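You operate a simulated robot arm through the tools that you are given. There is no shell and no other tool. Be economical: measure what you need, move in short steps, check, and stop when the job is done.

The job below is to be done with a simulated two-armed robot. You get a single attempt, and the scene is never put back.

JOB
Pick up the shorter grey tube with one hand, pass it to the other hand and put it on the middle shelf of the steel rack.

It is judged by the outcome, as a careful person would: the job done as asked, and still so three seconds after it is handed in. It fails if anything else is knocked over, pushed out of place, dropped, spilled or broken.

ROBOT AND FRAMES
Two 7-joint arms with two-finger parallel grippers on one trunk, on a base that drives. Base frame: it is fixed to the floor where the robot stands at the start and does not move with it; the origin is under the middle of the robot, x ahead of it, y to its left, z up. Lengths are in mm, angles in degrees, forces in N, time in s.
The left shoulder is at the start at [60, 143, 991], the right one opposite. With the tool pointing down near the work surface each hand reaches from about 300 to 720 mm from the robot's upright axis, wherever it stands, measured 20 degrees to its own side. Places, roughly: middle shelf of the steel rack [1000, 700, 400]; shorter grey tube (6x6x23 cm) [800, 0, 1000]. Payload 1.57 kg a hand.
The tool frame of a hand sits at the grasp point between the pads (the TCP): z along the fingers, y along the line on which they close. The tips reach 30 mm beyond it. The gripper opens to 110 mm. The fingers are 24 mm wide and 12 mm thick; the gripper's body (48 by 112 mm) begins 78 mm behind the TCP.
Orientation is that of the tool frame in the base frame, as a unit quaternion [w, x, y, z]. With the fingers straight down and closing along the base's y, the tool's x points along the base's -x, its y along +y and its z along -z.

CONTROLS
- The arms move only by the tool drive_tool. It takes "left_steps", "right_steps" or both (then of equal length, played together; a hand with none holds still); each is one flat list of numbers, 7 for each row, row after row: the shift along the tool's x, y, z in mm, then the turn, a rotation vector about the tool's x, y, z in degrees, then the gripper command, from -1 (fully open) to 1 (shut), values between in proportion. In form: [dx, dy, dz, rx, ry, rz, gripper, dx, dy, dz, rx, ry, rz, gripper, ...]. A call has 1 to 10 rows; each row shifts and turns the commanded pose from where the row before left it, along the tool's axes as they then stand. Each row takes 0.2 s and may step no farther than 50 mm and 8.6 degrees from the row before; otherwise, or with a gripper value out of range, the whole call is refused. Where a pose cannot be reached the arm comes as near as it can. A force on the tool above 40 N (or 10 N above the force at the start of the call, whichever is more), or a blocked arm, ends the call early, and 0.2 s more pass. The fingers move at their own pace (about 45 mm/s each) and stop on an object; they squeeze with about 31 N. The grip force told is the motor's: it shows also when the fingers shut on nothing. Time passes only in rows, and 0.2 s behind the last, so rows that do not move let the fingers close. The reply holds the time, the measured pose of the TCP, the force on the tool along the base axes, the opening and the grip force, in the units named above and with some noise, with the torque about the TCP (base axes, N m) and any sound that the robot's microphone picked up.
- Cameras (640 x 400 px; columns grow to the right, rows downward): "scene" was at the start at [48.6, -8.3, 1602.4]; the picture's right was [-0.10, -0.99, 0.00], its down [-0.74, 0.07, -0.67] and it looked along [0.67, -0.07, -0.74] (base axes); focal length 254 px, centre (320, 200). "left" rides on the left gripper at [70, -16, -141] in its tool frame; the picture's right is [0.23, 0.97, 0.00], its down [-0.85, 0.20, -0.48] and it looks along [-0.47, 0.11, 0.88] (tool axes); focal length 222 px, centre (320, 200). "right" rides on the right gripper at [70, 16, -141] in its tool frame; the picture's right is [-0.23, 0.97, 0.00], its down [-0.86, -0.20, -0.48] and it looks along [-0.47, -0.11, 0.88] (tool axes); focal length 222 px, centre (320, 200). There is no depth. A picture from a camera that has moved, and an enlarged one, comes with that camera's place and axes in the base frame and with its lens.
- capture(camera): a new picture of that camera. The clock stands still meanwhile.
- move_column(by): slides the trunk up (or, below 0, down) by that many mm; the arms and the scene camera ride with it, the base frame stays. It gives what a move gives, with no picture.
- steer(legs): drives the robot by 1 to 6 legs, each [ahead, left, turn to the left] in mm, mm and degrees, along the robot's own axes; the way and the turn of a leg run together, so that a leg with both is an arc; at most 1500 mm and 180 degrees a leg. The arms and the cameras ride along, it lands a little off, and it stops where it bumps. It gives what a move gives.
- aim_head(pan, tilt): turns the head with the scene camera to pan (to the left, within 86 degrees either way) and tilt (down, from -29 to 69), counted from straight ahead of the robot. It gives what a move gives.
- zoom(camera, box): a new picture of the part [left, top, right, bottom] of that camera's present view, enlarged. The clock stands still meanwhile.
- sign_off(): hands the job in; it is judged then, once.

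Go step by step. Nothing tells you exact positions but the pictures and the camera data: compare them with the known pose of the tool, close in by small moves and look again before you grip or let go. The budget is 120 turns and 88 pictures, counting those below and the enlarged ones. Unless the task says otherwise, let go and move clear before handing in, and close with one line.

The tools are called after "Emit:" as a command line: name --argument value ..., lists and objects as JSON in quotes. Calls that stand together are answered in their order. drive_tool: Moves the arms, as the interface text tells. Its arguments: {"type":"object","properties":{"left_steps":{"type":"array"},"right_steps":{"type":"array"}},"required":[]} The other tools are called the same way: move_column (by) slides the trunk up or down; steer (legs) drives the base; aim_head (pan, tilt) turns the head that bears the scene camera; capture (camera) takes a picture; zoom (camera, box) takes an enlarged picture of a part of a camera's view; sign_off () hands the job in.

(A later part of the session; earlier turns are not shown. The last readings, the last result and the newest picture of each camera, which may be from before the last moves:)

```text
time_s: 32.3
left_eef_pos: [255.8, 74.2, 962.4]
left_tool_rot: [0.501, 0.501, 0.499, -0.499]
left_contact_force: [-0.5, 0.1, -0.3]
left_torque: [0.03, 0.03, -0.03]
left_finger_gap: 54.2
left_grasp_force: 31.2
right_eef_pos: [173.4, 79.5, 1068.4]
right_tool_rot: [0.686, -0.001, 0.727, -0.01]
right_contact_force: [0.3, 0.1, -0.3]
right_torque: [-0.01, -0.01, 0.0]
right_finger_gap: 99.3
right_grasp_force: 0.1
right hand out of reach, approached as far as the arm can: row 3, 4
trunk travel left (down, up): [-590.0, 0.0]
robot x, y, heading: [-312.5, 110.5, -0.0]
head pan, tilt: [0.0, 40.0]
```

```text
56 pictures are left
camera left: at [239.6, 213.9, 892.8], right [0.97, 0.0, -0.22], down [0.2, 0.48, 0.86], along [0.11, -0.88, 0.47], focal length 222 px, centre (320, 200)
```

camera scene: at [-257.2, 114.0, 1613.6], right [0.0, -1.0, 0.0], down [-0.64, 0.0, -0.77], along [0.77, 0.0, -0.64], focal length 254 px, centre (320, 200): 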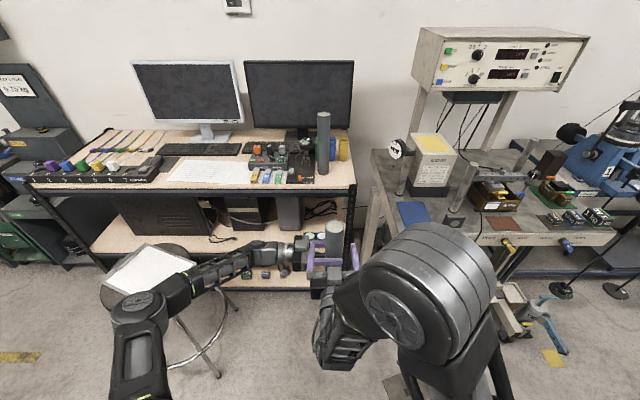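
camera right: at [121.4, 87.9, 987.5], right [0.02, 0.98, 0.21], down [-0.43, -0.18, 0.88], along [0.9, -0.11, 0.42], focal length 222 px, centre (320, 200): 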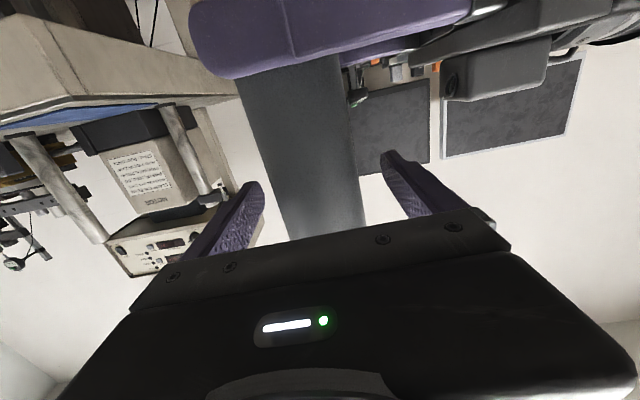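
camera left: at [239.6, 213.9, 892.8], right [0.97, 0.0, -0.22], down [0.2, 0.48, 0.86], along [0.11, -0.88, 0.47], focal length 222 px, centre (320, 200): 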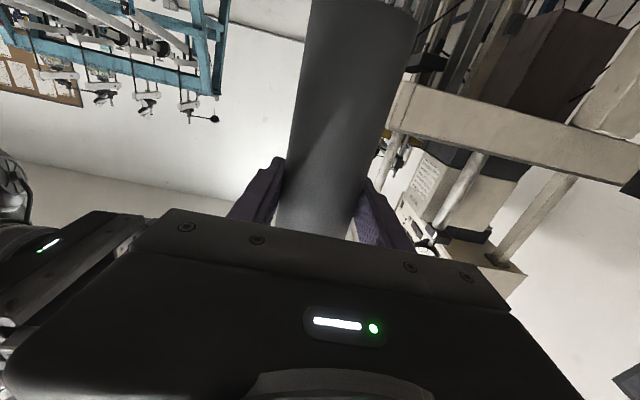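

The left hand alone holds the tube. I'll move the right hand off to the right before swinging the left hand round.

Emit:
drive_tool --right_steps '[0, -40, 0, 0, 0, 0, -0.8, 0, -40, 0, 0, 0, 0, -0.8, 0, -40, 0, 0, 0, 0, -0.8, 0, -40, 0, 0, 0, 0, -0.8, 0, -40, 0, 0, 0, 0, -0.8, 0, -40, 0, 0, 0, 0, -0.8]'

```text
time_s: 33.7
left_eef_pos: [257.1, 74.3, 960.6]
left_tool_rot: [0.502, 0.498, 0.502, -0.498]
left_contact_force: [20.4, -11.5, -7.7]
left_torque: [1.17, 1.81, 0.79]
left_finger_gap: 61.4
left_grasp_force: 30.8
right_eef_pos: [227.3, -17.0, 1065.0]
right_tool_rot: [0.688, -0.001, 0.725, -0.009]
right_contact_force: [-20.3, 11.8, 2.1]
right_torque: [0.37, 0.17, 1.4]
right_finger_gap: 109.9
right_grasp_force: 5.7
right hand out of reach, approached as far as the arm can: row 1, 2, 3, 4, 5, 6
trunk travel left (down, up): [-590.0, 0.0]
robot x, y, heading: [-313.2, 112.0, 0.0]
head pan, tilt: [0.0, 40.0]
```

The right hand's reach limit pushed it forward and its finger touched the tube. I'll move the left hand, with the tube, away to +y to release the contact.

Emit:
drive_tool --left_steps '[0, 0, -20, 0, 0, 0, 1, 0, 0, -30, 0, 0, 0, 1, 0, 0, -30, 0, 0, 0, 1]'

Emit:
capture --camera "left"

Emit:
zoom --camera "scene" --box '[220, 180, 420, 340]'

```text
time_s: 34.5
left_eef_pos: [255.1, 153.4, 962.4]
left_tool_rot: [0.5, 0.501, 0.499, -0.5]
left_contact_force: [1.0, 0.5, -6.7]
left_torque: [0.26, 0.0, 0.05]
left_finger_gap: 55.2
left_grasp_force: 31.1
right_eef_pos: [228.4, -18.5, 1065.2]
right_tool_rot: [0.688, 0.001, 0.725, -0.012]
right_contact_force: [-0.2, 0.3, 0.2]
right_torque: [0.01, -0.04, -0.02]
right_finger_gap: 99.1
right_grasp_force: 0.0
trunk travel left (down, up): [-590.0, 0.0]
robot x, y, heading: [-314.4, 116.0, 0.1]
head pan, tilt: [0.0, 40.0]
```

```text
55 pictures are left
camera left: at [239.9, 293.6, 892.8], right [0.97, 0.0, -0.22], down [0.2, 0.48, 0.86], along [0.11, -0.88, 0.47], focal length 222 px, centre (320, 200)
```

left: 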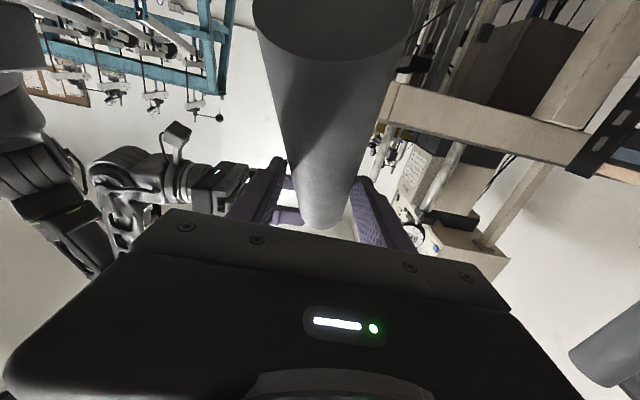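

```text
2.50 times, centred on (320, 260) of scene
camera zoom: at [-256.9, 114.5, 1613.6], right [0.0, -1.0, 0.0], down [-0.64, 0.0, -0.77], along [0.77, 0.0, -0.64], focal length 634 px, centre (320, 50)
```

zoom: 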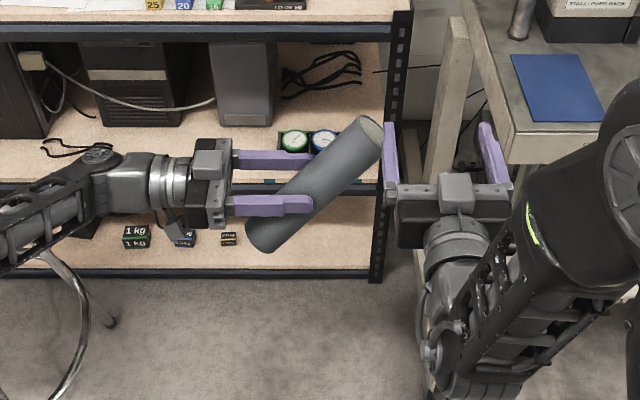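

The tube pivoted in the left grip, its top leaning about 38° toward -y, but it's still held firmly. I'll straighten it by pressing its top against the outer side of the right hand's +y finger. First I'll back the left hand off, then set the right hand as a stop.

Emit:
drive_tool --left_steps '[0, 0, -20, 0, 0, 0, 1, 0, 0, -20, 0, 0, 0, 1, 0, 0, -20, 0, 0, 0, 1]'

Emit:
drive_tool --right_steps '[10, 0, 15, 0, 0, 0, -0.8, 10, 0, 15, 0, 0, 0, -0.8, 0, 0, 0, 0, 0, 0, -0.8]'

Emit:
zoom --camera "scene" --box '[220, 180, 420, 340]'

Emit:
capture --camera "right"

```text
time_s: 35.3
left_eef_pos: [256.3, 213.0, 962.2]
left_tool_rot: [0.5, 0.501, 0.499, -0.499]
left_contact_force: [-0.1, 0.6, -6.5]
left_torque: [0.21, 0.03, 0.0]
left_finger_gap: 55.4
left_grasp_force: 31.4
right_eef_pos: [226.8, -18.6, 1065.5]
right_tool_rot: [0.688, -0.001, 0.726, -0.009]
right_contact_force: [0.1, 0.0, -0.1]
right_torque: [-0.04, 0.03, -0.05]
right_finger_gap: 99.0
right_grasp_force: 0.0
trunk travel left (down, up): [-590.0, 0.0]
robot x, y, heading: [-311.1, 110.6, -0.2]
head pan, tilt: [0.0, 40.0]
```

```text
time_s: 36.1
left_eef_pos: [256.4, 212.9, 962.6]
left_tool_rot: [0.501, 0.501, 0.499, -0.499]
left_contact_force: [-0.9, -0.4, -6.4]
left_torque: [0.2, 0.01, -0.02]
left_finger_gap: 55.2
left_grasp_force: 31.0
right_eef_pos: [256.0, -10.2, 1043.9]
right_tool_rot: [0.688, 0.001, 0.726, -0.011]
right_contact_force: [0.6, -0.2, 0.2]
right_torque: [-0.03, -0.02, -0.03]
right_finger_gap: 99.2
right_grasp_force: 0.0
right hand out of reach, approached as far as the arm can: row 1, 2
trunk travel left (down, up): [-590.0, 0.0]
robot x, y, heading: [-312.7, 114.3, 0.2]
head pan, tilt: [0.0, 40.0]
```

```text
2.50 times, centred on (320, 260) of scene
camera zoom: at [-257.0, 113.9, 1613.6], right [0.0, -1.0, 0.0], down [-0.64, 0.0, -0.77], along [0.77, 0.0, -0.64], focal length 634 px, centre (320, 50)
```

zoom: 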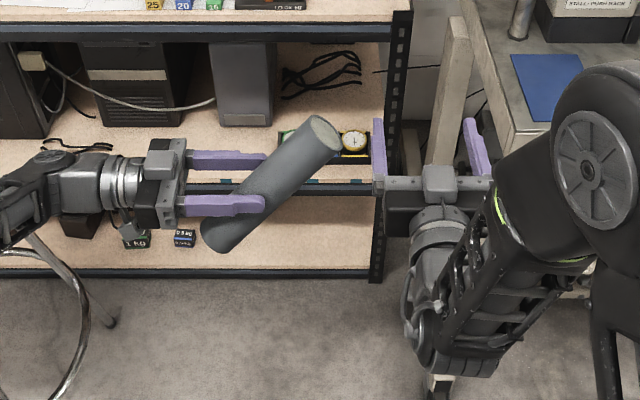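

```text
52 pictures are left
camera right: at [112.6, 5.5, 982.5], right [0.03, 0.98, 0.21], down [-0.43, -0.18, 0.88], along [0.9, -0.12, 0.42], focal length 222 px, centre (320, 200)
```

right: 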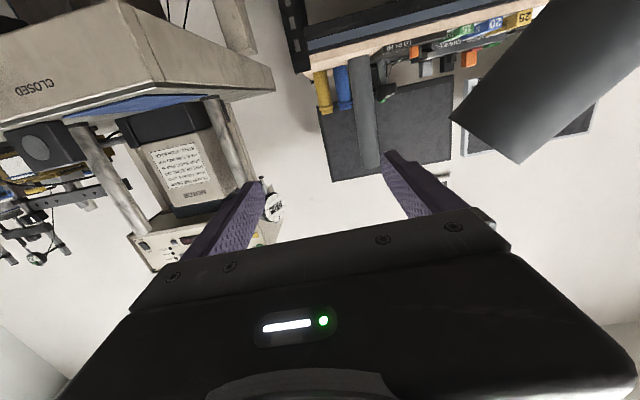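

Emit:
drive_tool --left_steps '[0, 0, 25, 0, 0, 0, 1, 0, 0, 20, 0, 0, 0, 1, 0, 0, 10, 0, 0, 0, 1, 0, 0, 10, 0, 0, 0, 1, 0, 0, 10, 0, 0, 0, 1, 0, 0, 10, 0, 0, 0, 1, 0, 0, 10, 0, 0, 0, 1]'

Emit:
zoom --camera "scene" --box '[220, 180, 420, 340]'

```text
time_s: 37.7
left_eef_pos: [254.6, 116.0, 964.7]
left_tool_rot: [0.501, 0.502, 0.496, -0.501]
left_contact_force: [0.0, 0.3, -0.8]
left_torque: [0.01, 0.01, 0.03]
left_finger_gap: 0.0
left_grasp_force: 22.3
right_eef_pos: [256.4, -9.5, 1044.3]
right_tool_rot: [0.688, 0.0, 0.726, -0.01]
right_contact_force: [0.2, -1.2, -0.7]
right_torque: [-0.03, 0.05, 0.01]
right_finger_gap: 99.3
right_grasp_force: 0.0
trunk travel left (down, up): [-590.0, 0.0]
robot x, y, heading: [-311.5, 115.0, -0.3]
head pan, tilt: [0.0, 40.0]
```

```text
2.50 times, centred on (320, 260) of scene
camera zoom: at [-257.5, 113.4, 1613.7], right [0.0, -1.0, 0.0], down [-0.64, 0.0, -0.77], along [0.77, 0.0, -0.64], focal length 634 px, centre (320, 50)
```

zoom: 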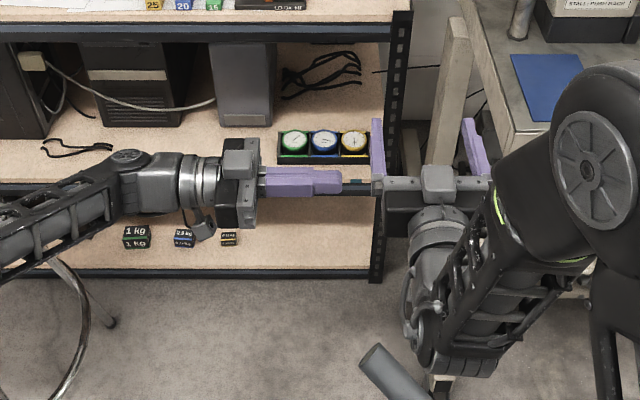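

The tube slipped out and is now on the floor. I'll find out where it has settled.

Emit:
aim_head --pan 0 --tilt 65

Emit:
capture --camera "scene"

```text
time_s: 38.6
left_eef_pos: [256.1, 118.8, 961.9]
left_tool_rot: [0.501, 0.5, 0.5, -0.499]
left_contact_force: [-0.6, 0.2, -0.3]
left_torque: [0.02, 0.01, 0.02]
left_finger_gap: 0.0
left_grasp_force: 20.8
right_eef_pos: [256.0, -12.7, 1044.0]
right_tool_rot: [0.688, 0.001, 0.725, -0.011]
right_contact_force: [-0.2, -0.2, -0.3]
right_torque: [0.03, 0.03, 0.02]
right_finger_gap: 99.1
right_grasp_force: 0.2
trunk travel left (down, up): [-590.0, 0.0]
robot x, y, heading: [-311.8, 111.9, -0.1]
head pan, tilt: [0.0, 65.0]
```

```text
50 pictures are left
camera scene: at [-281.7, 113.7, 1581.4], right [0.0, -1.0, 0.0], down [-0.91, 0.0, -0.42], along [0.42, 0.0, -0.91], focal length 254 px, centre (320, 200)
```

scene: 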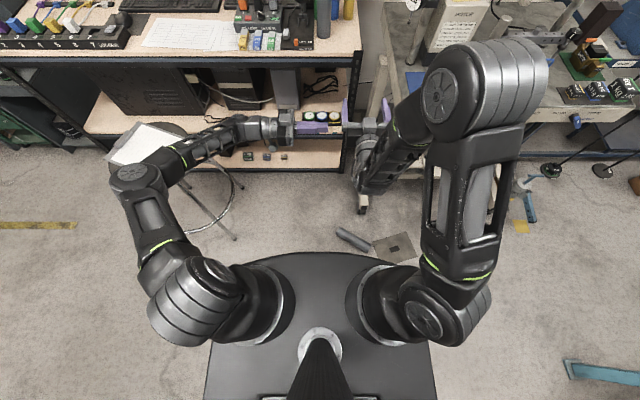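

The tube lies on the floor near (165, -92), pointing about 57° from x, and nothing else was disturbed. I'll recover it with the right hand, tool down with the trunk lowered, and pass it again. First I'll turn both hands back to pointing down.

Emit:
drive_tool --left_steps '[0, 0, -30, 0, 0, 0, -1, 0, 0, -30, 0, 0, 0, -1, 0, 0, -30, 0, 0, 0, -1]'

Emit:
drive_tool --left_steps '[0, 0, 0, -4.95, 4.95, -4.95, -1, 0, 0, 0, -4.95, 4.95, -4.95, -1, 0, 0, 0, -4.95, 4.95, -4.95, -1, 0, 0, 0, -4.95, 4.95, -4.95, -1, 0, 0, 0, -4.95, 4.95, -4.95, -1, 0, 0, 0, -4.95, 4.95, -4.95, -1, 0, 0, 0, -4.95, 4.95, -4.95, -1, 0, 0, 0, -4.95, 4.95, -4.95, -1, 0, 0, 0, -4.95, 4.95, -4.95, -1, 0, 0, 0, -4.95, 4.95, -4.95, -1]' --right_steps '[0, 0, 0, 0, 8.5, 0, -1, 0, 0, 0, 0, 8.5, 0, -1, 0, 0, 0, 0, 8.5, 0, -1, 0, 0, 0, 0, 8.5, 0, -1, 0, 0, 0, 0, 8.5, 0, -1, 0, 0, 0, 0, 8.5, 0, -1, 0, 0, 0, 0, 8.5, 0, -1, 0, 0, 0, 0, 8.5, 0, -1, 0, 0, 0, 0, 8.5, 0, -1, 0, 0, 0, 0, 8.5, 0, -1]'

```text
time_s: 39.4
left_eef_pos: [255.0, 209.0, 962.9]
left_tool_rot: [0.502, 0.501, 0.499, -0.498]
left_contact_force: [-1.0, 0.7, 0.5]
left_torque: [-0.02, 0.02, -0.03]
left_finger_gap: 67.8
left_grasp_force: 0.1
right_eef_pos: [256.0, -11.3, 1044.9]
right_tool_rot: [0.689, 0.001, 0.725, -0.011]
right_contact_force: [-0.5, 0.3, 0.5]
right_torque: [0.0, -0.06, 0.02]
right_finger_gap: 98.8
right_grasp_force: 0.2
trunk travel left (down, up): [-590.0, 0.0]
robot x, y, heading: [-309.3, 116.4, 0.2]
head pan, tilt: [0.0, 65.0]
```

```text
time_s: 41.6
left_eef_pos: [257.4, 208.7, 962.2]
left_tool_rot: [0.171, 0.169, 0.956, -0.168]
left_contact_force: [0.2, -0.2, -0.2]
left_torque: [0.04, -0.02, 0.0]
left_finger_gap: 110.0
left_grasp_force: 0.1
right_eef_pos: [256.7, -11.5, 1044.9]
right_tool_rot: [0.016, 0.003, 1.0, -0.007]
right_contact_force: [-0.1, -0.4, 0.3]
right_torque: [0.0, 0.03, 0.01]
right_finger_gap: 110.1
right_grasp_force: 0.0
trunk travel left (down, up): [-590.0, 0.0]
robot x, y, heading: [-314.4, 111.6, -0.1]
head pan, tilt: [0.0, 65.0]
```

Emit:
drive_tool --left_steps '[0, 0, 0, -4.95, 4.95, -4.95, -1, 0, 0, 0, -4.95, 4.95, -4.95, -1, 0, 0, 0, -4.95, 4.95, -4.95, -1, 0, 0, 0, -4.95, 4.95, -4.95, -1]' --right_steps '[29, -25, 0, 0, 0, 0, -1, 29, -25, 0, 0, 0, 0, -1, 29, -25, 0, 0, 0, 0, -1, 19, -25, 0, 0, 0, 0, -1]'

Emit:
drive_tool --left_steps '[0, 30, -30, 0, 0, 0, -1, 0, 30, -30, 0, 0, 0, -1, 0, 30, -30, 0, 0, 0, -1, 0, 0, 0, 0, 0, 0, -1, 0, 0, 0, 0, 0, 0, -1, 0, 0, 0, 0, 0, 0, -1, 0, 0, 0, 0, 0, 0, -1]' --right_steps '[0, 0, 0, 0, 0, -8.2, -1, 0, 0, 0, 0, 0, -8.2, -1, 0, 0, 0, 0, 0, -8.2, -1, 0, 0, 0, 0, 0, -8.2, -1, 0, 0, 0, 0, 0, -8.2, -1, 0, 0, 0, 0, 0, -8.2, -1, 0, 0, 0, 0, 0, -8.2, -1]'

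Emit:
move_column --by -450

Emit:
capture --camera "scene"

Emit:
capture --camera "right"

```text
time_s: 42.6
left_eef_pos: [256.0, 208.3, 962.1]
left_tool_rot: [0.001, -0.001, 1.0, 0.001]
left_contact_force: [-0.8, 0.6, 1.0]
left_torque: [0.01, -0.02, 0.0]
left_finger_gap: 110.0
left_grasp_force: 0.1
right_eef_pos: [149.2, -111.3, 1042.5]
right_tool_rot: [0.017, 0.003, 1.0, -0.007]
right_contact_force: [0.0, 0.9, 0.0]
right_torque: [0.02, -0.02, -0.01]
right_finger_gap: 110.0
right_grasp_force: 0.0
trunk travel left (down, up): [-590.0, 0.0]
robot x, y, heading: [-311.9, 115.6, 0.1]
head pan, tilt: [0.0, 65.0]
```

```text
time_s: 44.2
left_eef_pos: [256.1, 296.4, 1052.7]
left_tool_rot: [0.001, -0.001, 1.0, 0.0]
left_contact_force: [0.8, 0.1, -0.5]
left_torque: [-0.01, 0.01, -0.01]
left_finger_gap: 110.1
left_grasp_force: 0.1
right_eef_pos: [149.6, -110.2, 1042.6]
right_tool_rot: [0.012, -0.477, 0.879, -0.014]
right_contact_force: [-0.4, -0.1, 0.4]
right_torque: [0.02, 0.01, -0.02]
right_finger_gap: 109.7
right_grasp_force: 0.1
trunk travel left (down, up): [-590.0, 0.0]
robot x, y, heading: [-311.8, 112.7, -0.2]
head pan, tilt: [0.0, 65.0]
```

```text
refused: -450 is not a number from -400 to 400
```

```text
49 pictures are left
camera scene: at [-281.9, 113.7, 1581.3], right [0.0, -1.0, 0.0], down [-0.91, 0.0, -0.42], along [0.42, 0.0, -0.91], focal length 254 px, centre (320, 200)
```

scene: 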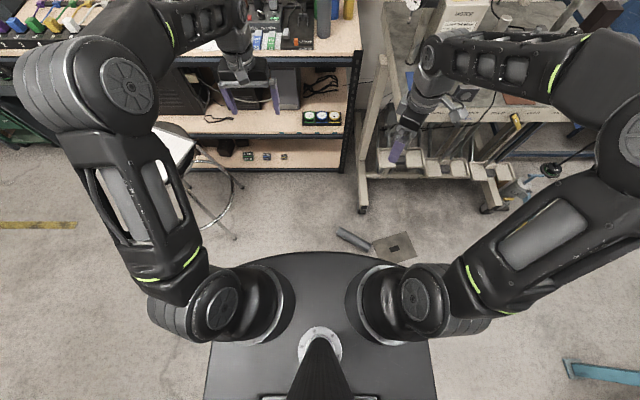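

```text
48 pictures are left
camera right: at [93.9, -158.6, 1183.8], right [-0.69, 0.72, -0.03], down [0.61, 0.62, 0.49], along [0.38, 0.32, -0.87], focal length 222 px, centre (320, 200)
```

right: 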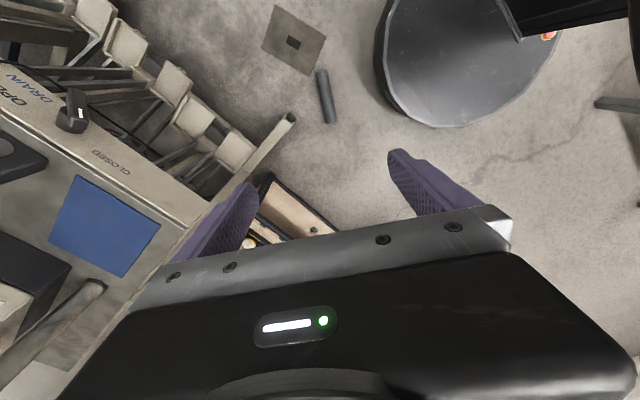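

The tube hasn't moved: centre at about (173, -100), direction about 55°. I'll lower the trunk in two stages, keeping the hand above the floor, and look again.

Emit:
move_column --by -390

Emit:
move_column --by -198

Emit:
capture --camera "right"

```text
time_s: 48.0
left_eef_pos: [256.8, 296.6, 662.0]
left_tool_rot: [0.001, -0.001, 1.0, -0.001]
left_contact_force: [0.9, -0.8, 0.5]
left_torque: [-0.03, 0.02, 0.02]
left_finger_gap: 110.2
left_grasp_force: 0.0
right_eef_pos: [148.7, -109.8, 653.3]
right_tool_rot: [0.013, -0.477, 0.878, -0.015]
right_contact_force: [0.2, -1.0, 0.4]
right_torque: [-0.04, 0.01, -0.01]
right_finger_gap: 110.0
right_grasp_force: 0.2
trunk travel left (down, up): [-200.0, 390.0]
robot x, y, heading: [-310.6, 111.5, 0.2]
head pan, tilt: [0.0, 65.0]
```

```text
time_s: 50.1
left_eef_pos: [258.0, 297.4, 463.5]
left_tool_rot: [0.0, -0.001, 1.0, 0.0]
left_contact_force: [0.3, -0.5, 0.2]
left_torque: [-0.02, 0.02, 0.02]
left_finger_gap: 109.9
left_grasp_force: 0.0
right_eef_pos: [148.8, -111.0, 455.2]
right_tool_rot: [0.012, -0.477, 0.879, -0.015]
right_contact_force: [0.4, -0.2, 0.1]
right_torque: [-0.01, 0.02, -0.01]
right_finger_gap: 110.1
right_grasp_force: 0.1
trunk travel left (down, up): [-2.0, 588.0]
robot x, y, heading: [-312.2, 111.8, 0.3]
head pan, tilt: [0.0, 65.0]
```

```text
47 pictures are left
camera right: at [93.7, -158.6, 595.7], right [-0.69, 0.72, -0.03], down [0.62, 0.61, 0.49], along [0.38, 0.32, -0.87], focal length 222 px, centre (320, 200)
```

right: 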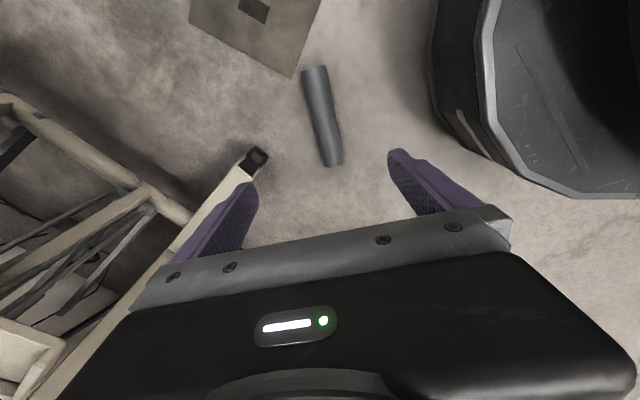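

Emit:
drive_tool --right_steps '[24, -10, 0, 0, 0, 2, -1, 0, 0, 0, 0, -8.3, 0, -1, 0, 0, 0, 0, -8.3, 0, -1, 0, 0, 0, 0, -8.4, 0, -1, 19, 0, 40.8, 0, 0, 0, -1, 19, 0, 40.8, 0, 0, 0, -1, 19, 0, 40.8, 0, 0, 0, -1, 19, 0, 40.8, 0, 0, 0, -1, 19, 0, 40.8, 0, 0, 0, -1]'

Emit:
capture --camera "right"

```text
time_s: 52.1
left_eef_pos: [256.8, 297.2, 464.4]
left_tool_rot: [0.0, -0.001, 1.0, -0.001]
left_contact_force: [0.2, 0.1, -0.1]
left_torque: [-0.01, 0.01, -0.01]
left_finger_gap: 109.9
left_grasp_force: 0.0
right_eef_pos: [153.2, -139.2, 231.2]
right_tool_rot: [0.205, -0.454, 0.863, 0.086]
right_contact_force: [0.1, 0.5, 0.6]
right_torque: [-0.04, -0.01, 0.0]
right_finger_gap: 109.7
right_grasp_force: 0.0
trunk travel left (down, up): [-2.0, 588.0]
robot x, y, heading: [-315.4, 113.2, 0.1]
head pan, tilt: [0.0, 65.0]
```

```text
46 pictures are left
camera right: at [66.2, -230.0, 328.1], right [-0.68, 0.73, 0.06], down [0.46, 0.37, 0.81], along [0.57, 0.58, -0.59], focal length 222 px, centre (320, 200)
```

right: 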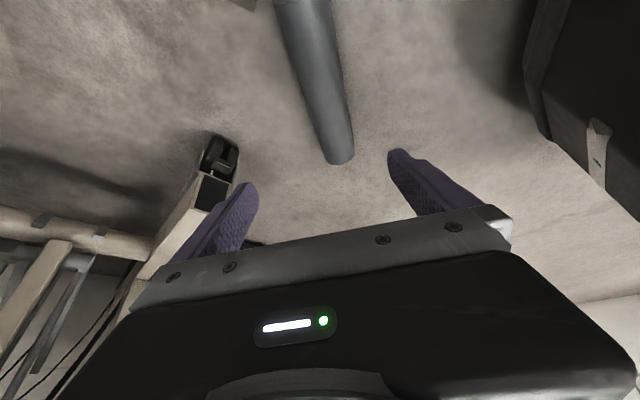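

Emit:
drive_tool --right_steps '[18, 4, 39, 0, 0, 0, -1, 18, 4, 39, 0, 0, 0, -1, 18, 0, 39, 0, 0, 0, -1, 15, 0, 31, 0, 0, 0, -1]'

Emit:
capture --camera "right"

```text
time_s: 53.1
left_eef_pos: [256.8, 297.2, 465.0]
left_tool_rot: [0.001, -0.001, 1.0, 0.0]
left_contact_force: [-0.7, -0.2, -0.3]
left_torque: [0.01, 0.0, -0.01]
left_finger_gap: 109.9
left_grasp_force: 0.0
right_eef_pos: [150.6, -137.5, 65.6]
right_tool_rot: [0.204, -0.454, 0.863, 0.085]
right_contact_force: [-0.2, 0.8, -0.3]
right_torque: [0.01, 0.01, 0.0]
right_finger_gap: 110.2
right_grasp_force: 0.0
trunk travel left (down, up): [-2.0, 588.0]
robot x, y, heading: [-313.0, 116.9, 0.0]
head pan, tilt: [0.0, 65.0]
```

```text
45 pictures are left
camera right: at [64.7, -227.5, 163.5], right [-0.68, 0.73, 0.06], down [0.46, 0.37, 0.81], along [0.57, 0.58, -0.59], focal length 222 px, centre (320, 200)
```

right: 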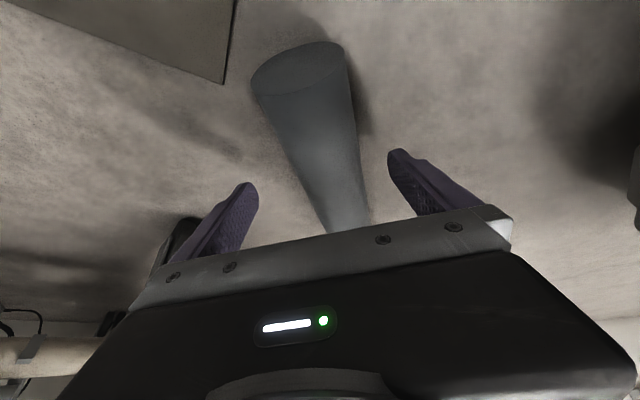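

Emit:
drive_tool --right_steps '[6, 2, 13, 0, 0, 0, -1, 5, 1, 11, 0, 0, 0, -1, 0, 0, 0, 0, 0, 0, -0.4, 0, 0, 0, 0, 0, 0, 0.2, 0, 0, 0, 0, 0, 0, 0.7, 0, 0, 0, 0, 0, 0, 1, 0, 0, 0, 0, 0, 0, 1]'

Emit:
capture --camera "right"

```text
time_s: 54.7
left_eef_pos: [256.3, 298.1, 464.0]
left_tool_rot: [0.001, 0.0, 1.0, 0.0]
left_contact_force: [0.5, 0.1, 1.0]
left_torque: [0.01, -0.01, 0.0]
left_finger_gap: 110.1
left_grasp_force: 0.1
right_eef_pos: [150.8, -136.0, 39.1]
right_tool_rot: [0.205, -0.453, 0.863, 0.086]
right_contact_force: [0.6, 0.3, -0.3]
right_torque: [-0.39, 0.15, 0.2]
right_finger_gap: 57.3
right_grasp_force: 26.6
trunk travel left (down, up): [-2.0, 588.0]
robot x, y, heading: [-313.9, 111.8, 0.0]
head pan, tilt: [0.0, 65.0]
```

```text
44 pictures are left
camera right: at [64.1, -226.0, 137.2], right [-0.68, 0.73, 0.06], down [0.46, 0.37, 0.81], along [0.57, 0.58, -0.59], focal length 222 px, centre (320, 200)
```

right: 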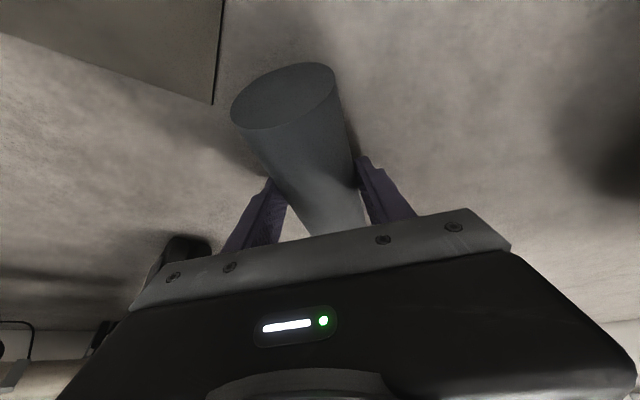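

The right hand has it again. I'll hold a moment, lift slightly, then raise the trunk.

Emit:
drive_tool --right_steps '[0, 0, 0, 0, 0, 0, 1, 0, 0, 0, 0, 0, 0, 1, -8, 0, -18, 0, 0, 0, 1, -8, 0, -18, 0, 0, 0, 1]'

Emit:
move_column --by 300

Emit:
capture --camera "right"

Emit:
capture --camera "scene"

Emit:
capture --camera "left"

```text
time_s: 55.7
left_eef_pos: [256.3, 297.2, 464.3]
left_tool_rot: [0.0, -0.001, 1.0, 0.0]
left_contact_force: [0.1, -0.9, -0.5]
left_torque: [0.0, -0.02, -0.02]
left_finger_gap: 110.1
left_grasp_force: 0.2
right_eef_pos: [147.1, -135.5, 79.1]
right_tool_rot: [0.205, -0.453, 0.863, 0.087]
right_contact_force: [-0.1, 1.5, -7.4]
right_torque: [-0.2, 0.29, 0.24]
right_finger_gap: 54.8
right_grasp_force: 31.1
trunk travel left (down, up): [-2.0, 588.0]
robot x, y, heading: [-311.8, 111.9, 0.0]
head pan, tilt: [0.0, 65.0]
```

```text
time_s: 58.7
left_eef_pos: [255.9, 298.4, 763.9]
left_tool_rot: [0.0, -0.001, 1.0, 0.0]
left_contact_force: [-0.5, 0.0, 0.0]
left_torque: [-0.02, 0.02, 0.0]
left_finger_gap: 110.0
left_grasp_force: 0.1
right_eef_pos: [147.5, -134.9, 379.7]
right_tool_rot: [0.205, -0.454, 0.863, 0.087]
right_contact_force: [-0.5, 0.0, -6.1]
right_torque: [-0.21, 0.16, 0.02]
right_finger_gap: 53.1
right_grasp_force: 31.0
trunk travel left (down, up): [-302.0, 288.0]
robot x, y, heading: [-312.8, 112.8, 0.2]
head pan, tilt: [0.0, 65.0]
```

```text
43 pictures are left
camera right: at [62.3, -226.1, 476.5], right [-0.68, 0.73, 0.06], down [0.46, 0.37, 0.81], along [0.57, 0.58, -0.59], focal length 222 px, centre (320, 200)
```

right: 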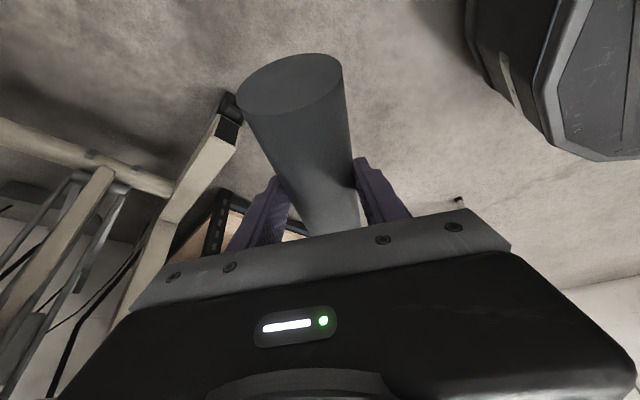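

```text
42 pictures are left
camera scene: at [-281.3, 113.4, 1293.2], right [0.0, -1.0, 0.0], down [-0.91, 0.0, -0.42], along [0.42, 0.0, -0.91], focal length 254 px, centre (320, 200)
```

scene: 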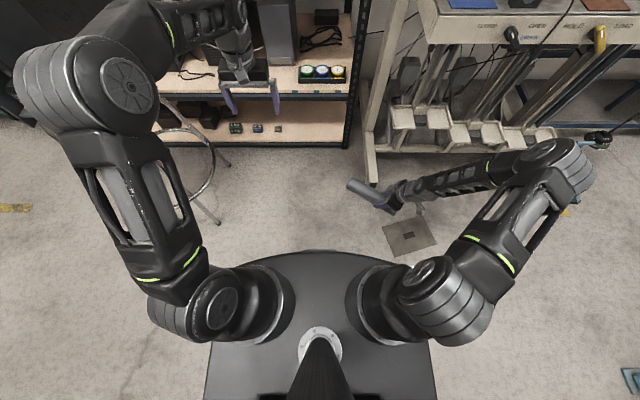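

```text
41 pictures are left
camera left: at [187.0, 279.4, 905.5], right [-0.23, 0.97, 0.0], down [0.85, 0.2, 0.48], along [0.47, 0.11, -0.88], focal length 222 px, centre (320, 200)
```

left: 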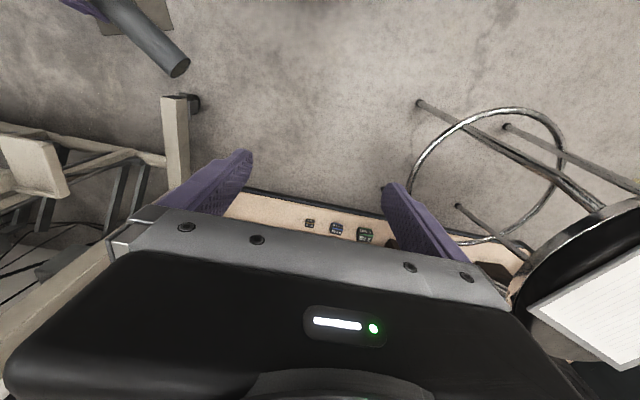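

The tube is held level with no visible droop. I'll move it to the middle while turning the left hand to the same heading.

Emit:
drive_tool --left_steps '[0, 0, 0, 0, 0, -8, -1, 0, 0, 0, 0, 0, -8, -1, 0, 0, 0, 0, 0, -8, -1, 0, 0, 0, 0, 0, -8, -1, 0, 0, 0, 0, 0, -8, -1, 0, 0, 0, 0, 0, -8, -1, 0, 0, 0, 0, 0, -8, -1]' --right_steps '[-19, 11, -2, 0, 0, 0, 1, -19, 11, -2, 0, 0, 0, 1, -19, 11, -2, 0, 0, 0, 1, -19, 11, -2, 0, 0, 0, 1, -19, 11, -2, 0, 0, 0, 1, -20, 13, -2, 0, 0, 0, 1, 0, 0, 0, 0, 0, 0, 1]'

Emit:
capture --camera "left"

```text
time_s: 60.3
left_eef_pos: [255.7, 296.9, 764.0]
left_tool_rot: [0.002, -0.471, 0.882, -0.001]
left_contact_force: [-0.4, 1.3, -0.2]
left_torque: [-0.02, 0.02, -0.02]
left_finger_gap: 110.1
left_grasp_force: 0.1
right_eef_pos: [147.9, -13.4, 436.9]
right_tool_rot: [0.203, -0.453, 0.864, 0.086]
right_contact_force: [0.3, 0.1, -6.7]
right_torque: [-0.2, 0.16, 0.0]
right_finger_gap: 52.8
right_grasp_force: 31.2
trunk travel left (down, up): [-302.0, 288.0]
robot x, y, heading: [-313.9, 111.1, -0.2]
head pan, tilt: [0.0, 65.0]
```

```text
40 pictures are left
camera left: at [231.2, 229.0, 906.2], right [-0.94, 0.35, 0.0], down [0.31, 0.82, 0.48], along [0.17, 0.45, -0.88], focal length 222 px, centre (320, 200)
```

left: 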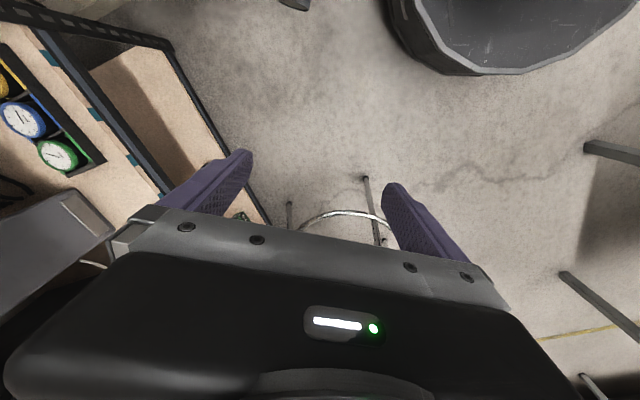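

Emit:
drive_tool --left_steps '[37.5, -17, 0, 0, 0, 0, -1, 37.5, -17, 0, 0, 0, 0, -1, 37.5, -17, 0, 0, 0, 0, -1, 37.5, -17, 0, 0, 0, 0, -1, 37.5, -17, 0, 0, 0, 0, -1, 0, 0, 45, 0, 0, 0, -1, 0, 0, 45, 0, 0, 0, -1, 0, 0, 45, 0, 0, 0, -1, 0, 0, 45, 0, 0, 0, -1]'

Emit:
capture --camera "left"

Emit:
capture --camera "scene"

```text
time_s: 62.3
left_eef_pos: [222.6, 94.9, 582.4]
left_tool_rot: [0.001, -0.47, 0.883, 0.0]
left_contact_force: [0.3, -0.3, -0.3]
left_torque: [-0.02, 0.0, 0.01]
left_finger_gap: 110.1
left_grasp_force: 0.0
right_eef_pos: [148.4, -13.7, 436.8]
right_tool_rot: [0.205, -0.453, 0.863, 0.086]
right_contact_force: [0.0, 0.9, -6.2]
right_torque: [-0.21, 0.14, 0.0]
right_finger_gap: 53.0
right_grasp_force: 31.0
trunk travel left (down, up): [-302.0, 288.0]
robot x, y, heading: [-312.6, 115.9, 0.2]
head pan, tilt: [0.0, 65.0]
```

```text
39 pictures are left
camera left: at [197.7, 26.0, 724.7], right [-0.94, 0.35, 0.0], down [0.31, 0.82, 0.48], along [0.17, 0.45, -0.88], focal length 222 px, centre (320, 200)
```

left: 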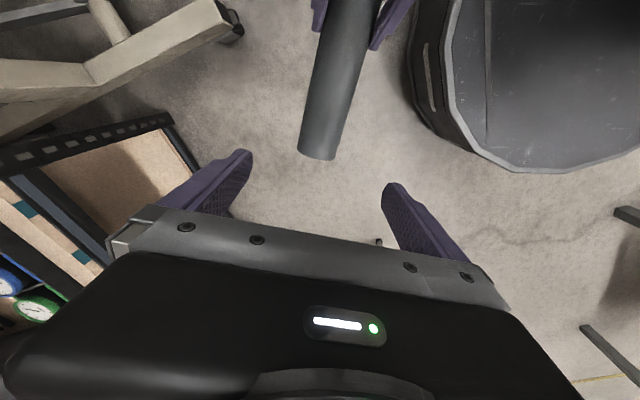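

```text
38 pictures are left
camera scene: at [-281.4, 113.5, 1293.3], right [0.0, -1.0, 0.0], down [-0.91, 0.0, -0.42], along [0.42, 0.0, -0.91], focal length 254 px, centre (320, 200)
```

scene: 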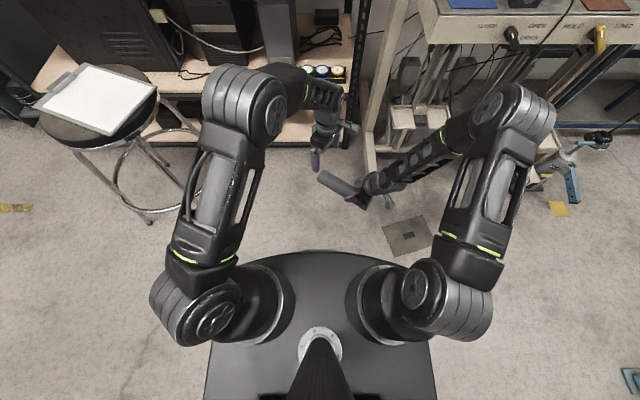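

Emit:
drive_tool --left_steps '[14, 0, 30, 0, 0, 0, -1, 0, 0, 30, 0, 0, 0, -1, 0, 0, 30, 0, 0, 0, -1]'

Emit:
capture --camera "left"

Emit:
capture --camera "right"

```text
time_s: 63.1
left_eef_pos: [215.8, 82.1, 492.7]
left_tool_rot: [0.001, -0.469, 0.883, 0.0]
left_contact_force: [-0.8, -0.5, 1.1]
left_torque: [-0.01, -0.01, -0.02]
left_finger_gap: 110.2
left_grasp_force: 0.0
right_eef_pos: [148.2, -14.5, 436.9]
right_tool_rot: [0.204, -0.454, 0.863, 0.086]
right_contact_force: [0.2, 0.3, -6.7]
right_torque: [-0.23, 0.17, -0.01]
right_finger_gap: 53.2
right_grasp_force: 30.9
trunk travel left (down, up): [-302.0, 288.0]
robot x, y, heading: [-313.3, 115.3, 0.1]
head pan, tilt: [0.0, 65.0]
```

```text
37 pictures are left
camera left: at [189.6, 14.2, 634.9], right [-0.93, 0.35, 0.0], down [0.31, 0.82, 0.48], along [0.17, 0.45, -0.88], focal length 222 px, centre (320, 200)
```

left: 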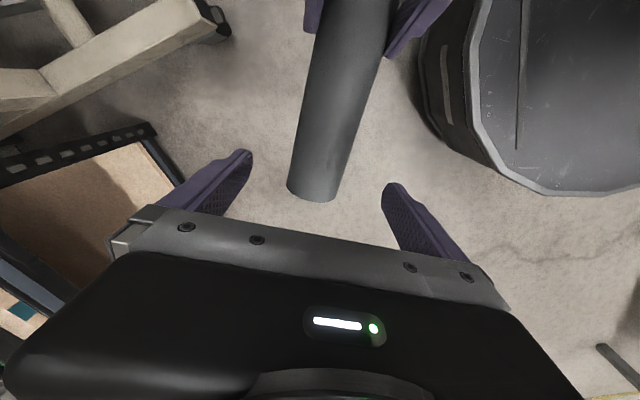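

```text
36 pictures are left
camera right: at [61.7, -104.8, 534.3], right [-0.68, 0.73, 0.06], down [0.46, 0.37, 0.81], along [0.57, 0.58, -0.59], focal length 222 px, centre (320, 200)
```

right: 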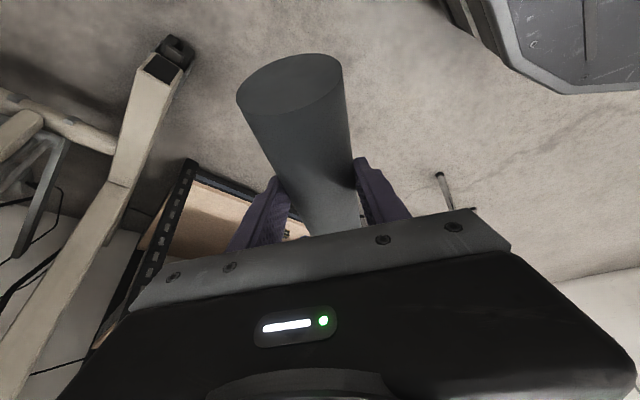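

Emit:
drive_tool --left_steps '[0, 0, 20, 0, 0, 0, -1, 0, 0, 20, 0, 0, 0, -1, 0, 0, 22, 0, 0, 0, -1, 0, 0, 0, 0, 0, 0, -0.4]'

Emit:
capture --camera "left"

```text
time_s: 64.1
left_eef_pos: [215.6, 82.0, 431.8]
left_tool_rot: [0.002, -0.471, 0.882, 0.0]
left_contact_force: [0.2, -0.4, -1.3]
left_torque: [0.01, -0.02, 0.02]
left_finger_gap: 76.9
left_grasp_force: 0.0
right_eef_pos: [147.3, -14.3, 436.3]
right_tool_rot: [0.204, -0.454, 0.863, 0.087]
right_contact_force: [0.0, 0.5, -6.5]
right_torque: [-0.24, 0.13, 0.0]
right_finger_gap: 53.1
right_grasp_force: 31.2
trunk travel left (down, up): [-302.0, 288.0]
robot x, y, heading: [-309.5, 114.6, -0.0]
head pan, tilt: [0.0, 65.0]
```

```text
35 pictures are left
camera left: at [190.4, 14.4, 573.3], right [-0.94, 0.35, 0.0], down [0.31, 0.82, 0.48], along [0.17, 0.45, -0.88], focal length 222 px, centre (320, 200)
```

left: 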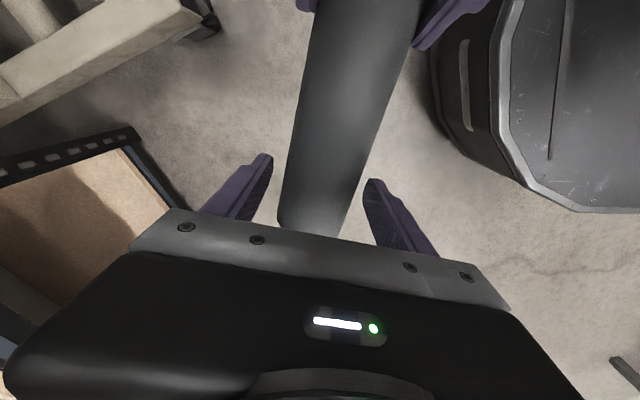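

The left fingers straddle the far end of the tube. Closing.

Emit:
drive_tool --left_steps '[0, 0, 0, 0, 0, 0, 0, 0, 0, 0, 0, 0, 0, 0.3, 0, 0, 0, 0, 0, 0, 0.7, 0, 0, 0, 0, 0, 0, 1, 0, 0, 0, 0, 0, 0, 1]'

```text
time_s: 65.3
left_eef_pos: [215.9, 82.4, 431.7]
left_tool_rot: [0.001, -0.47, 0.883, -0.001]
left_contact_force: [1.5, 0.6, 0.1]
left_torque: [-0.11, -0.29, -0.42]
left_finger_gap: 53.7
left_grasp_force: 30.7
right_eef_pos: [148.4, -13.5, 438.1]
right_tool_rot: [0.204, -0.454, 0.863, 0.086]
right_contact_force: [-1.5, 0.7, -2.8]
right_torque: [0.19, 0.19, 0.56]
right_finger_gap: 52.9
right_grasp_force: 31.2
trunk travel left (down, up): [-302.0, 288.0]
robot x, y, heading: [-311.7, 114.8, 0.1]
head pan, tilt: [0.0, 65.0]
```

Emit:
drive_tool --right_steps '[0, 0, 0, 0, 0, 0, 0.3, 0, 0, 0, 0, 0, 0, -0.5, 0, 0, 0, 0, 0, 0, -1]'

Emit:
capture --camera "left"

```text
time_s: 66.1
left_eef_pos: [216.3, 83.8, 431.4]
left_tool_rot: [0.002, -0.47, 0.883, 0.0]
left_contact_force: [0.2, -0.3, 0.4]
left_torque: [0.39, -0.32, -0.04]
left_finger_gap: 52.8
left_grasp_force: 30.8
right_eef_pos: [148.2, -13.0, 436.8]
right_tool_rot: [0.204, -0.453, 0.863, 0.086]
right_contact_force: [-0.5, 0.3, 0.1]
right_torque: [0.0, 0.03, 0.01]
right_finger_gap: 103.1
right_grasp_force: 0.1
trunk travel left (down, up): [-302.0, 288.0]
robot x, y, heading: [-315.0, 114.0, 0.2]
head pan, tilt: [0.0, 65.0]
```

```text
34 pictures are left
camera left: at [190.2, 14.5, 573.4], right [-0.94, 0.35, 0.0], down [0.31, 0.82, 0.48], along [0.17, 0.45, -0.88], focal length 222 px, centre (320, 200)
```

left: 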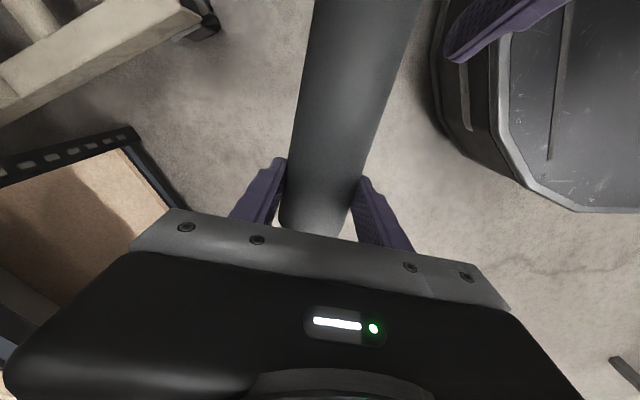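

Emit:
drive_tool --right_steps '[0, 0, -25, 0, 0, 0, -1, 0, 0, -25, 0, 0, 0, -1, 0, 0, -20, 0, 0, 0, -1]'

```text
time_s: 66.9
left_eef_pos: [215.7, 82.8, 432.1]
left_tool_rot: [0.001, -0.471, 0.882, 0.0]
left_contact_force: [0.2, 0.6, -0.3]
left_torque: [0.4, -0.26, 0.01]
left_finger_gap: 53.2
left_grasp_force: 30.8
right_eef_pos: [127.4, -37.1, 500.2]
right_tool_rot: [0.204, -0.453, 0.864, 0.086]
right_contact_force: [-0.2, 0.1, 0.4]
right_torque: [-0.01, -0.04, 0.01]
right_finger_gap: 109.9
right_grasp_force: 0.1
trunk travel left (down, up): [-302.0, 288.0]
robot x, y, heading: [-312.0, 114.0, 0.2]
head pan, tilt: [0.0, 65.0]
```

Emit:
drive_tool --right_steps '[0, 0, -25, 0, 0, 0, -1, 0, 0, -25, 0, 0, 0, -1, 27, 0, -12.7, 0, 0, 0, -1, 27, 0, -12.7, 0, 0, 0, -1, 27, 0, -12.7, 0, 0, 0, -1, 27, 0, -12.7, 0, 0, 0, -1]'

Emit:
capture --camera "scene"

Emit:
capture --camera "left"

```text
time_s: 68.3
left_eef_pos: [215.0, 83.2, 431.5]
left_tool_rot: [0.002, -0.47, 0.882, 0.0]
left_contact_force: [-0.4, -0.2, 0.7]
left_torque: [0.45, -0.24, 0.01]
left_finger_gap: 53.1
left_grasp_force: 31.3
right_eef_pos: [47.2, -151.7, 545.8]
right_tool_rot: [0.205, -0.454, 0.863, 0.086]
right_contact_force: [-0.3, 0.8, 0.1]
right_torque: [-0.04, -0.01, -0.05]
right_finger_gap: 109.9
right_grasp_force: 0.0
trunk travel left (down, up): [-302.0, 288.0]
robot x, y, heading: [-311.8, 114.4, 0.0]
head pan, tilt: [0.0, 65.0]
```

```text
33 pictures are left
camera scene: at [-281.4, 113.5, 1293.3], right [0.0, -1.0, 0.0], down [-0.91, 0.0, -0.42], along [0.42, 0.0, -0.91], focal length 254 px, centre (320, 200)
```

scene: 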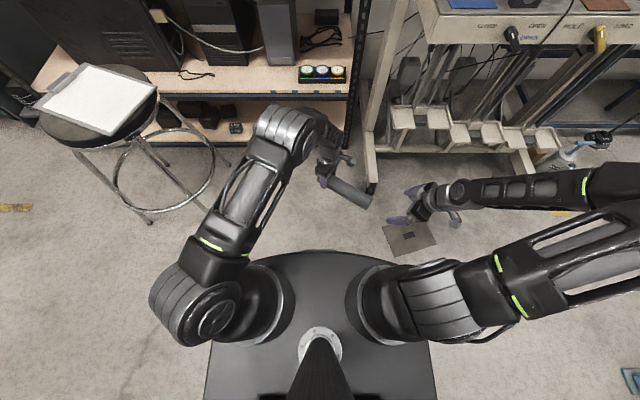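

```text
32 pictures are left
camera left: at [190.3, 14.5, 573.6], right [-0.94, 0.35, 0.0], down [0.31, 0.82, 0.48], along [0.17, 0.45, -0.88], focal length 222 px, centre (320, 200)
```

left: 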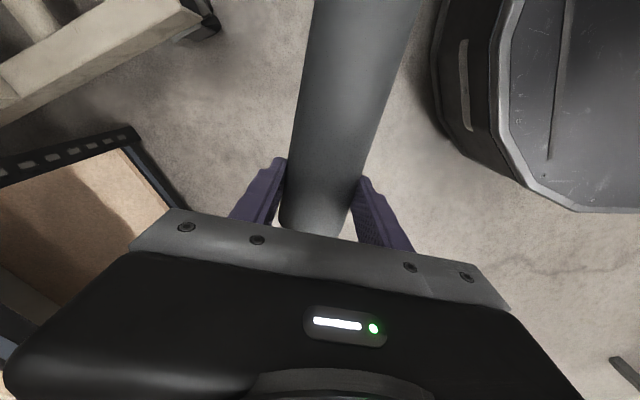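

The left hand holds the tube securely with no droop. I'll shift it left and forward, then turn it to point ahead so the tube hangs upright.

Emit:
drive_tool --left_steps '[-29, 2, 0, 0, 0, 0, 1, -29, 2, 0, 0, 0, 0, 1, -29, 2, 0, 0, 0, 0, 1, -29, 0, 0, 0, 0, 0, 1]'

Emit:
drive_tool --left_steps '[0, 0, 0, 3.65, -6.84, 3.65, 1, 0, 0, 0, 3.65, -6.84, 3.65, 1, 0, 0, 0, 3.65, -6.84, 3.65, 1, 0, 0, 0, 3.65, -6.84, 3.65, 1, 0, 0, 0, 3.65, -6.84, 3.65, 1, 0, 0, 0, 3.65, -6.84, 3.65, 1]'

Emit:
capture --camera "scene"

```text
time_s: 69.3
left_eef_pos: [276.7, 183.4, 431.8]
left_tool_rot: [0.001, -0.47, 0.883, -0.001]
left_contact_force: [-0.8, -0.4, 0.0]
left_torque: [0.4, -0.27, 0.0]
left_finger_gap: 53.3
left_grasp_force: 30.9
right_eef_pos: [46.5, -150.2, 544.6]
right_tool_rot: [0.204, -0.453, 0.863, 0.086]
right_contact_force: [0.6, 0.0, 0.1]
right_torque: [0.0, -0.01, 0.01]
right_finger_gap: 109.9
right_grasp_force: 0.1
trunk travel left (down, up): [-302.0, 288.0]
robot x, y, heading: [-310.5, 114.7, 0.1]
head pan, tilt: [0.0, 65.0]
```

```text
time_s: 70.7
left_eef_pos: [275.9, 182.5, 432.0]
left_tool_rot: [0.394, -0.26, 0.881, -0.001]
left_contact_force: [0.3, -0.1, 0.5]
left_torque: [0.26, -0.21, -0.01]
left_finger_gap: 52.7
left_grasp_force: 31.2
right_eef_pos: [46.3, -150.6, 545.5]
right_tool_rot: [0.204, -0.454, 0.863, 0.087]
right_contact_force: [-0.1, -0.5, 0.1]
right_torque: [0.0, -0.01, 0.0]
right_finger_gap: 109.9
right_grasp_force: 0.0
trunk travel left (down, up): [-302.0, 288.0]
robot x, y, heading: [-313.5, 115.2, 0.1]
head pan, tilt: [0.0, 65.0]
```

```text
31 pictures are left
camera scene: at [-281.3, 113.7, 1293.3], right [0.0, -1.0, 0.0], down [-0.91, 0.0, -0.42], along [0.42, 0.0, -0.91], focal length 254 px, centre (320, 200)
```

scene: 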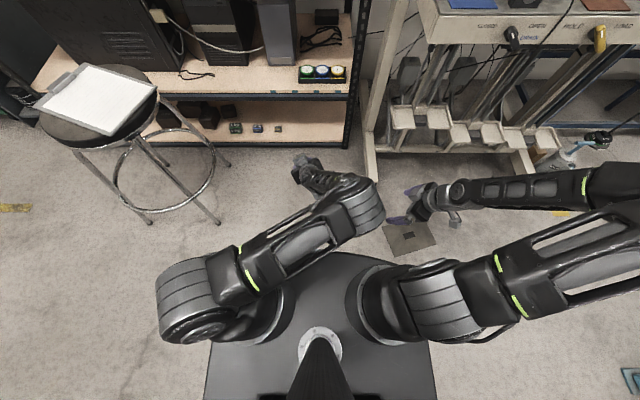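

Emit:
drive_tool --right_steps '[18.7, -14, -8.7, 0, 0, 0, -1, 18.7, -14, -8.7, 0, 0, 0, -1, 18.7, -14, -8.7, 0, 0, 0, -1, 18.7, -14, -8.7, 0, 0, 0, -1]'

Emit:
drive_tool --left_steps '[0, 0, 0, 3.65, -6.84, 3.65, 1, 0, 0, 0, 3.65, -6.84, 3.65, 1, 0, 0, 0, 3.65, -6.84, 3.65, 1]'

Emit:
capture --camera "scene"

```text
time_s: 71.7
left_eef_pos: [275.8, 182.6, 433.4]
left_tool_rot: [0.393, -0.261, 0.882, -0.001]
left_contact_force: [0.2, -0.4, -0.5]
left_torque: [0.19, -0.2, -0.02]
left_finger_gap: 53.1
left_grasp_force: 31.3
right_eef_pos: [44.5, -251.2, 545.3]
right_tool_rot: [0.204, -0.454, 0.863, 0.086]
right_contact_force: [0.2, -0.5, -0.1]
right_torque: [-0.01, 0.01, -0.02]
right_finger_gap: 110.1
right_grasp_force: 0.1
trunk travel left (down, up): [-302.0, 288.0]
robot x, y, heading: [-309.7, 111.7, 0.1]
head pan, tilt: [0.0, 65.0]
```

```text
time_s: 72.5
left_eef_pos: [274.7, 182.6, 431.1]
left_tool_rot: [0.566, -0.132, 0.814, -0.001]
left_contact_force: [0.1, -1.1, 0.1]
left_torque: [0.05, -0.06, 0.05]
left_finger_gap: 53.0
left_grasp_force: 30.5
right_eef_pos: [44.9, -250.3, 546.3]
right_tool_rot: [0.204, -0.453, 0.864, 0.086]
right_contact_force: [-0.3, 0.1, 0.0]
right_torque: [-0.01, 0.03, -0.02]
right_finger_gap: 110.0
right_grasp_force: 0.2
trunk travel left (down, up): [-302.0, 288.0]
robot x, y, heading: [-310.1, 112.5, -0.1]
head pan, tilt: [0.0, 65.0]
```

```text
30 pictures are left
camera scene: at [-281.4, 113.6, 1293.3], right [0.0, -1.0, 0.0], down [-0.91, 0.0, -0.42], along [0.42, 0.0, -0.91], focal length 254 px, centre (320, 200)
```

scene: 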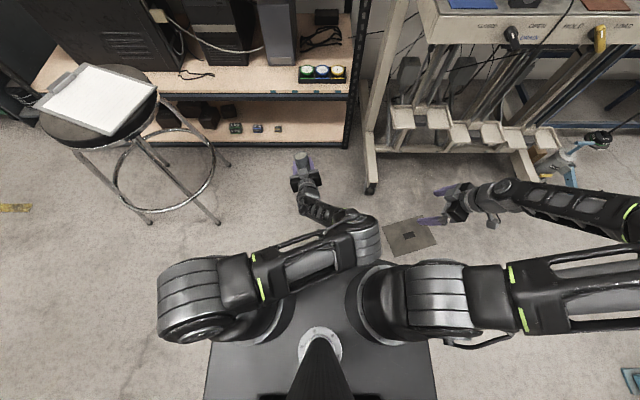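

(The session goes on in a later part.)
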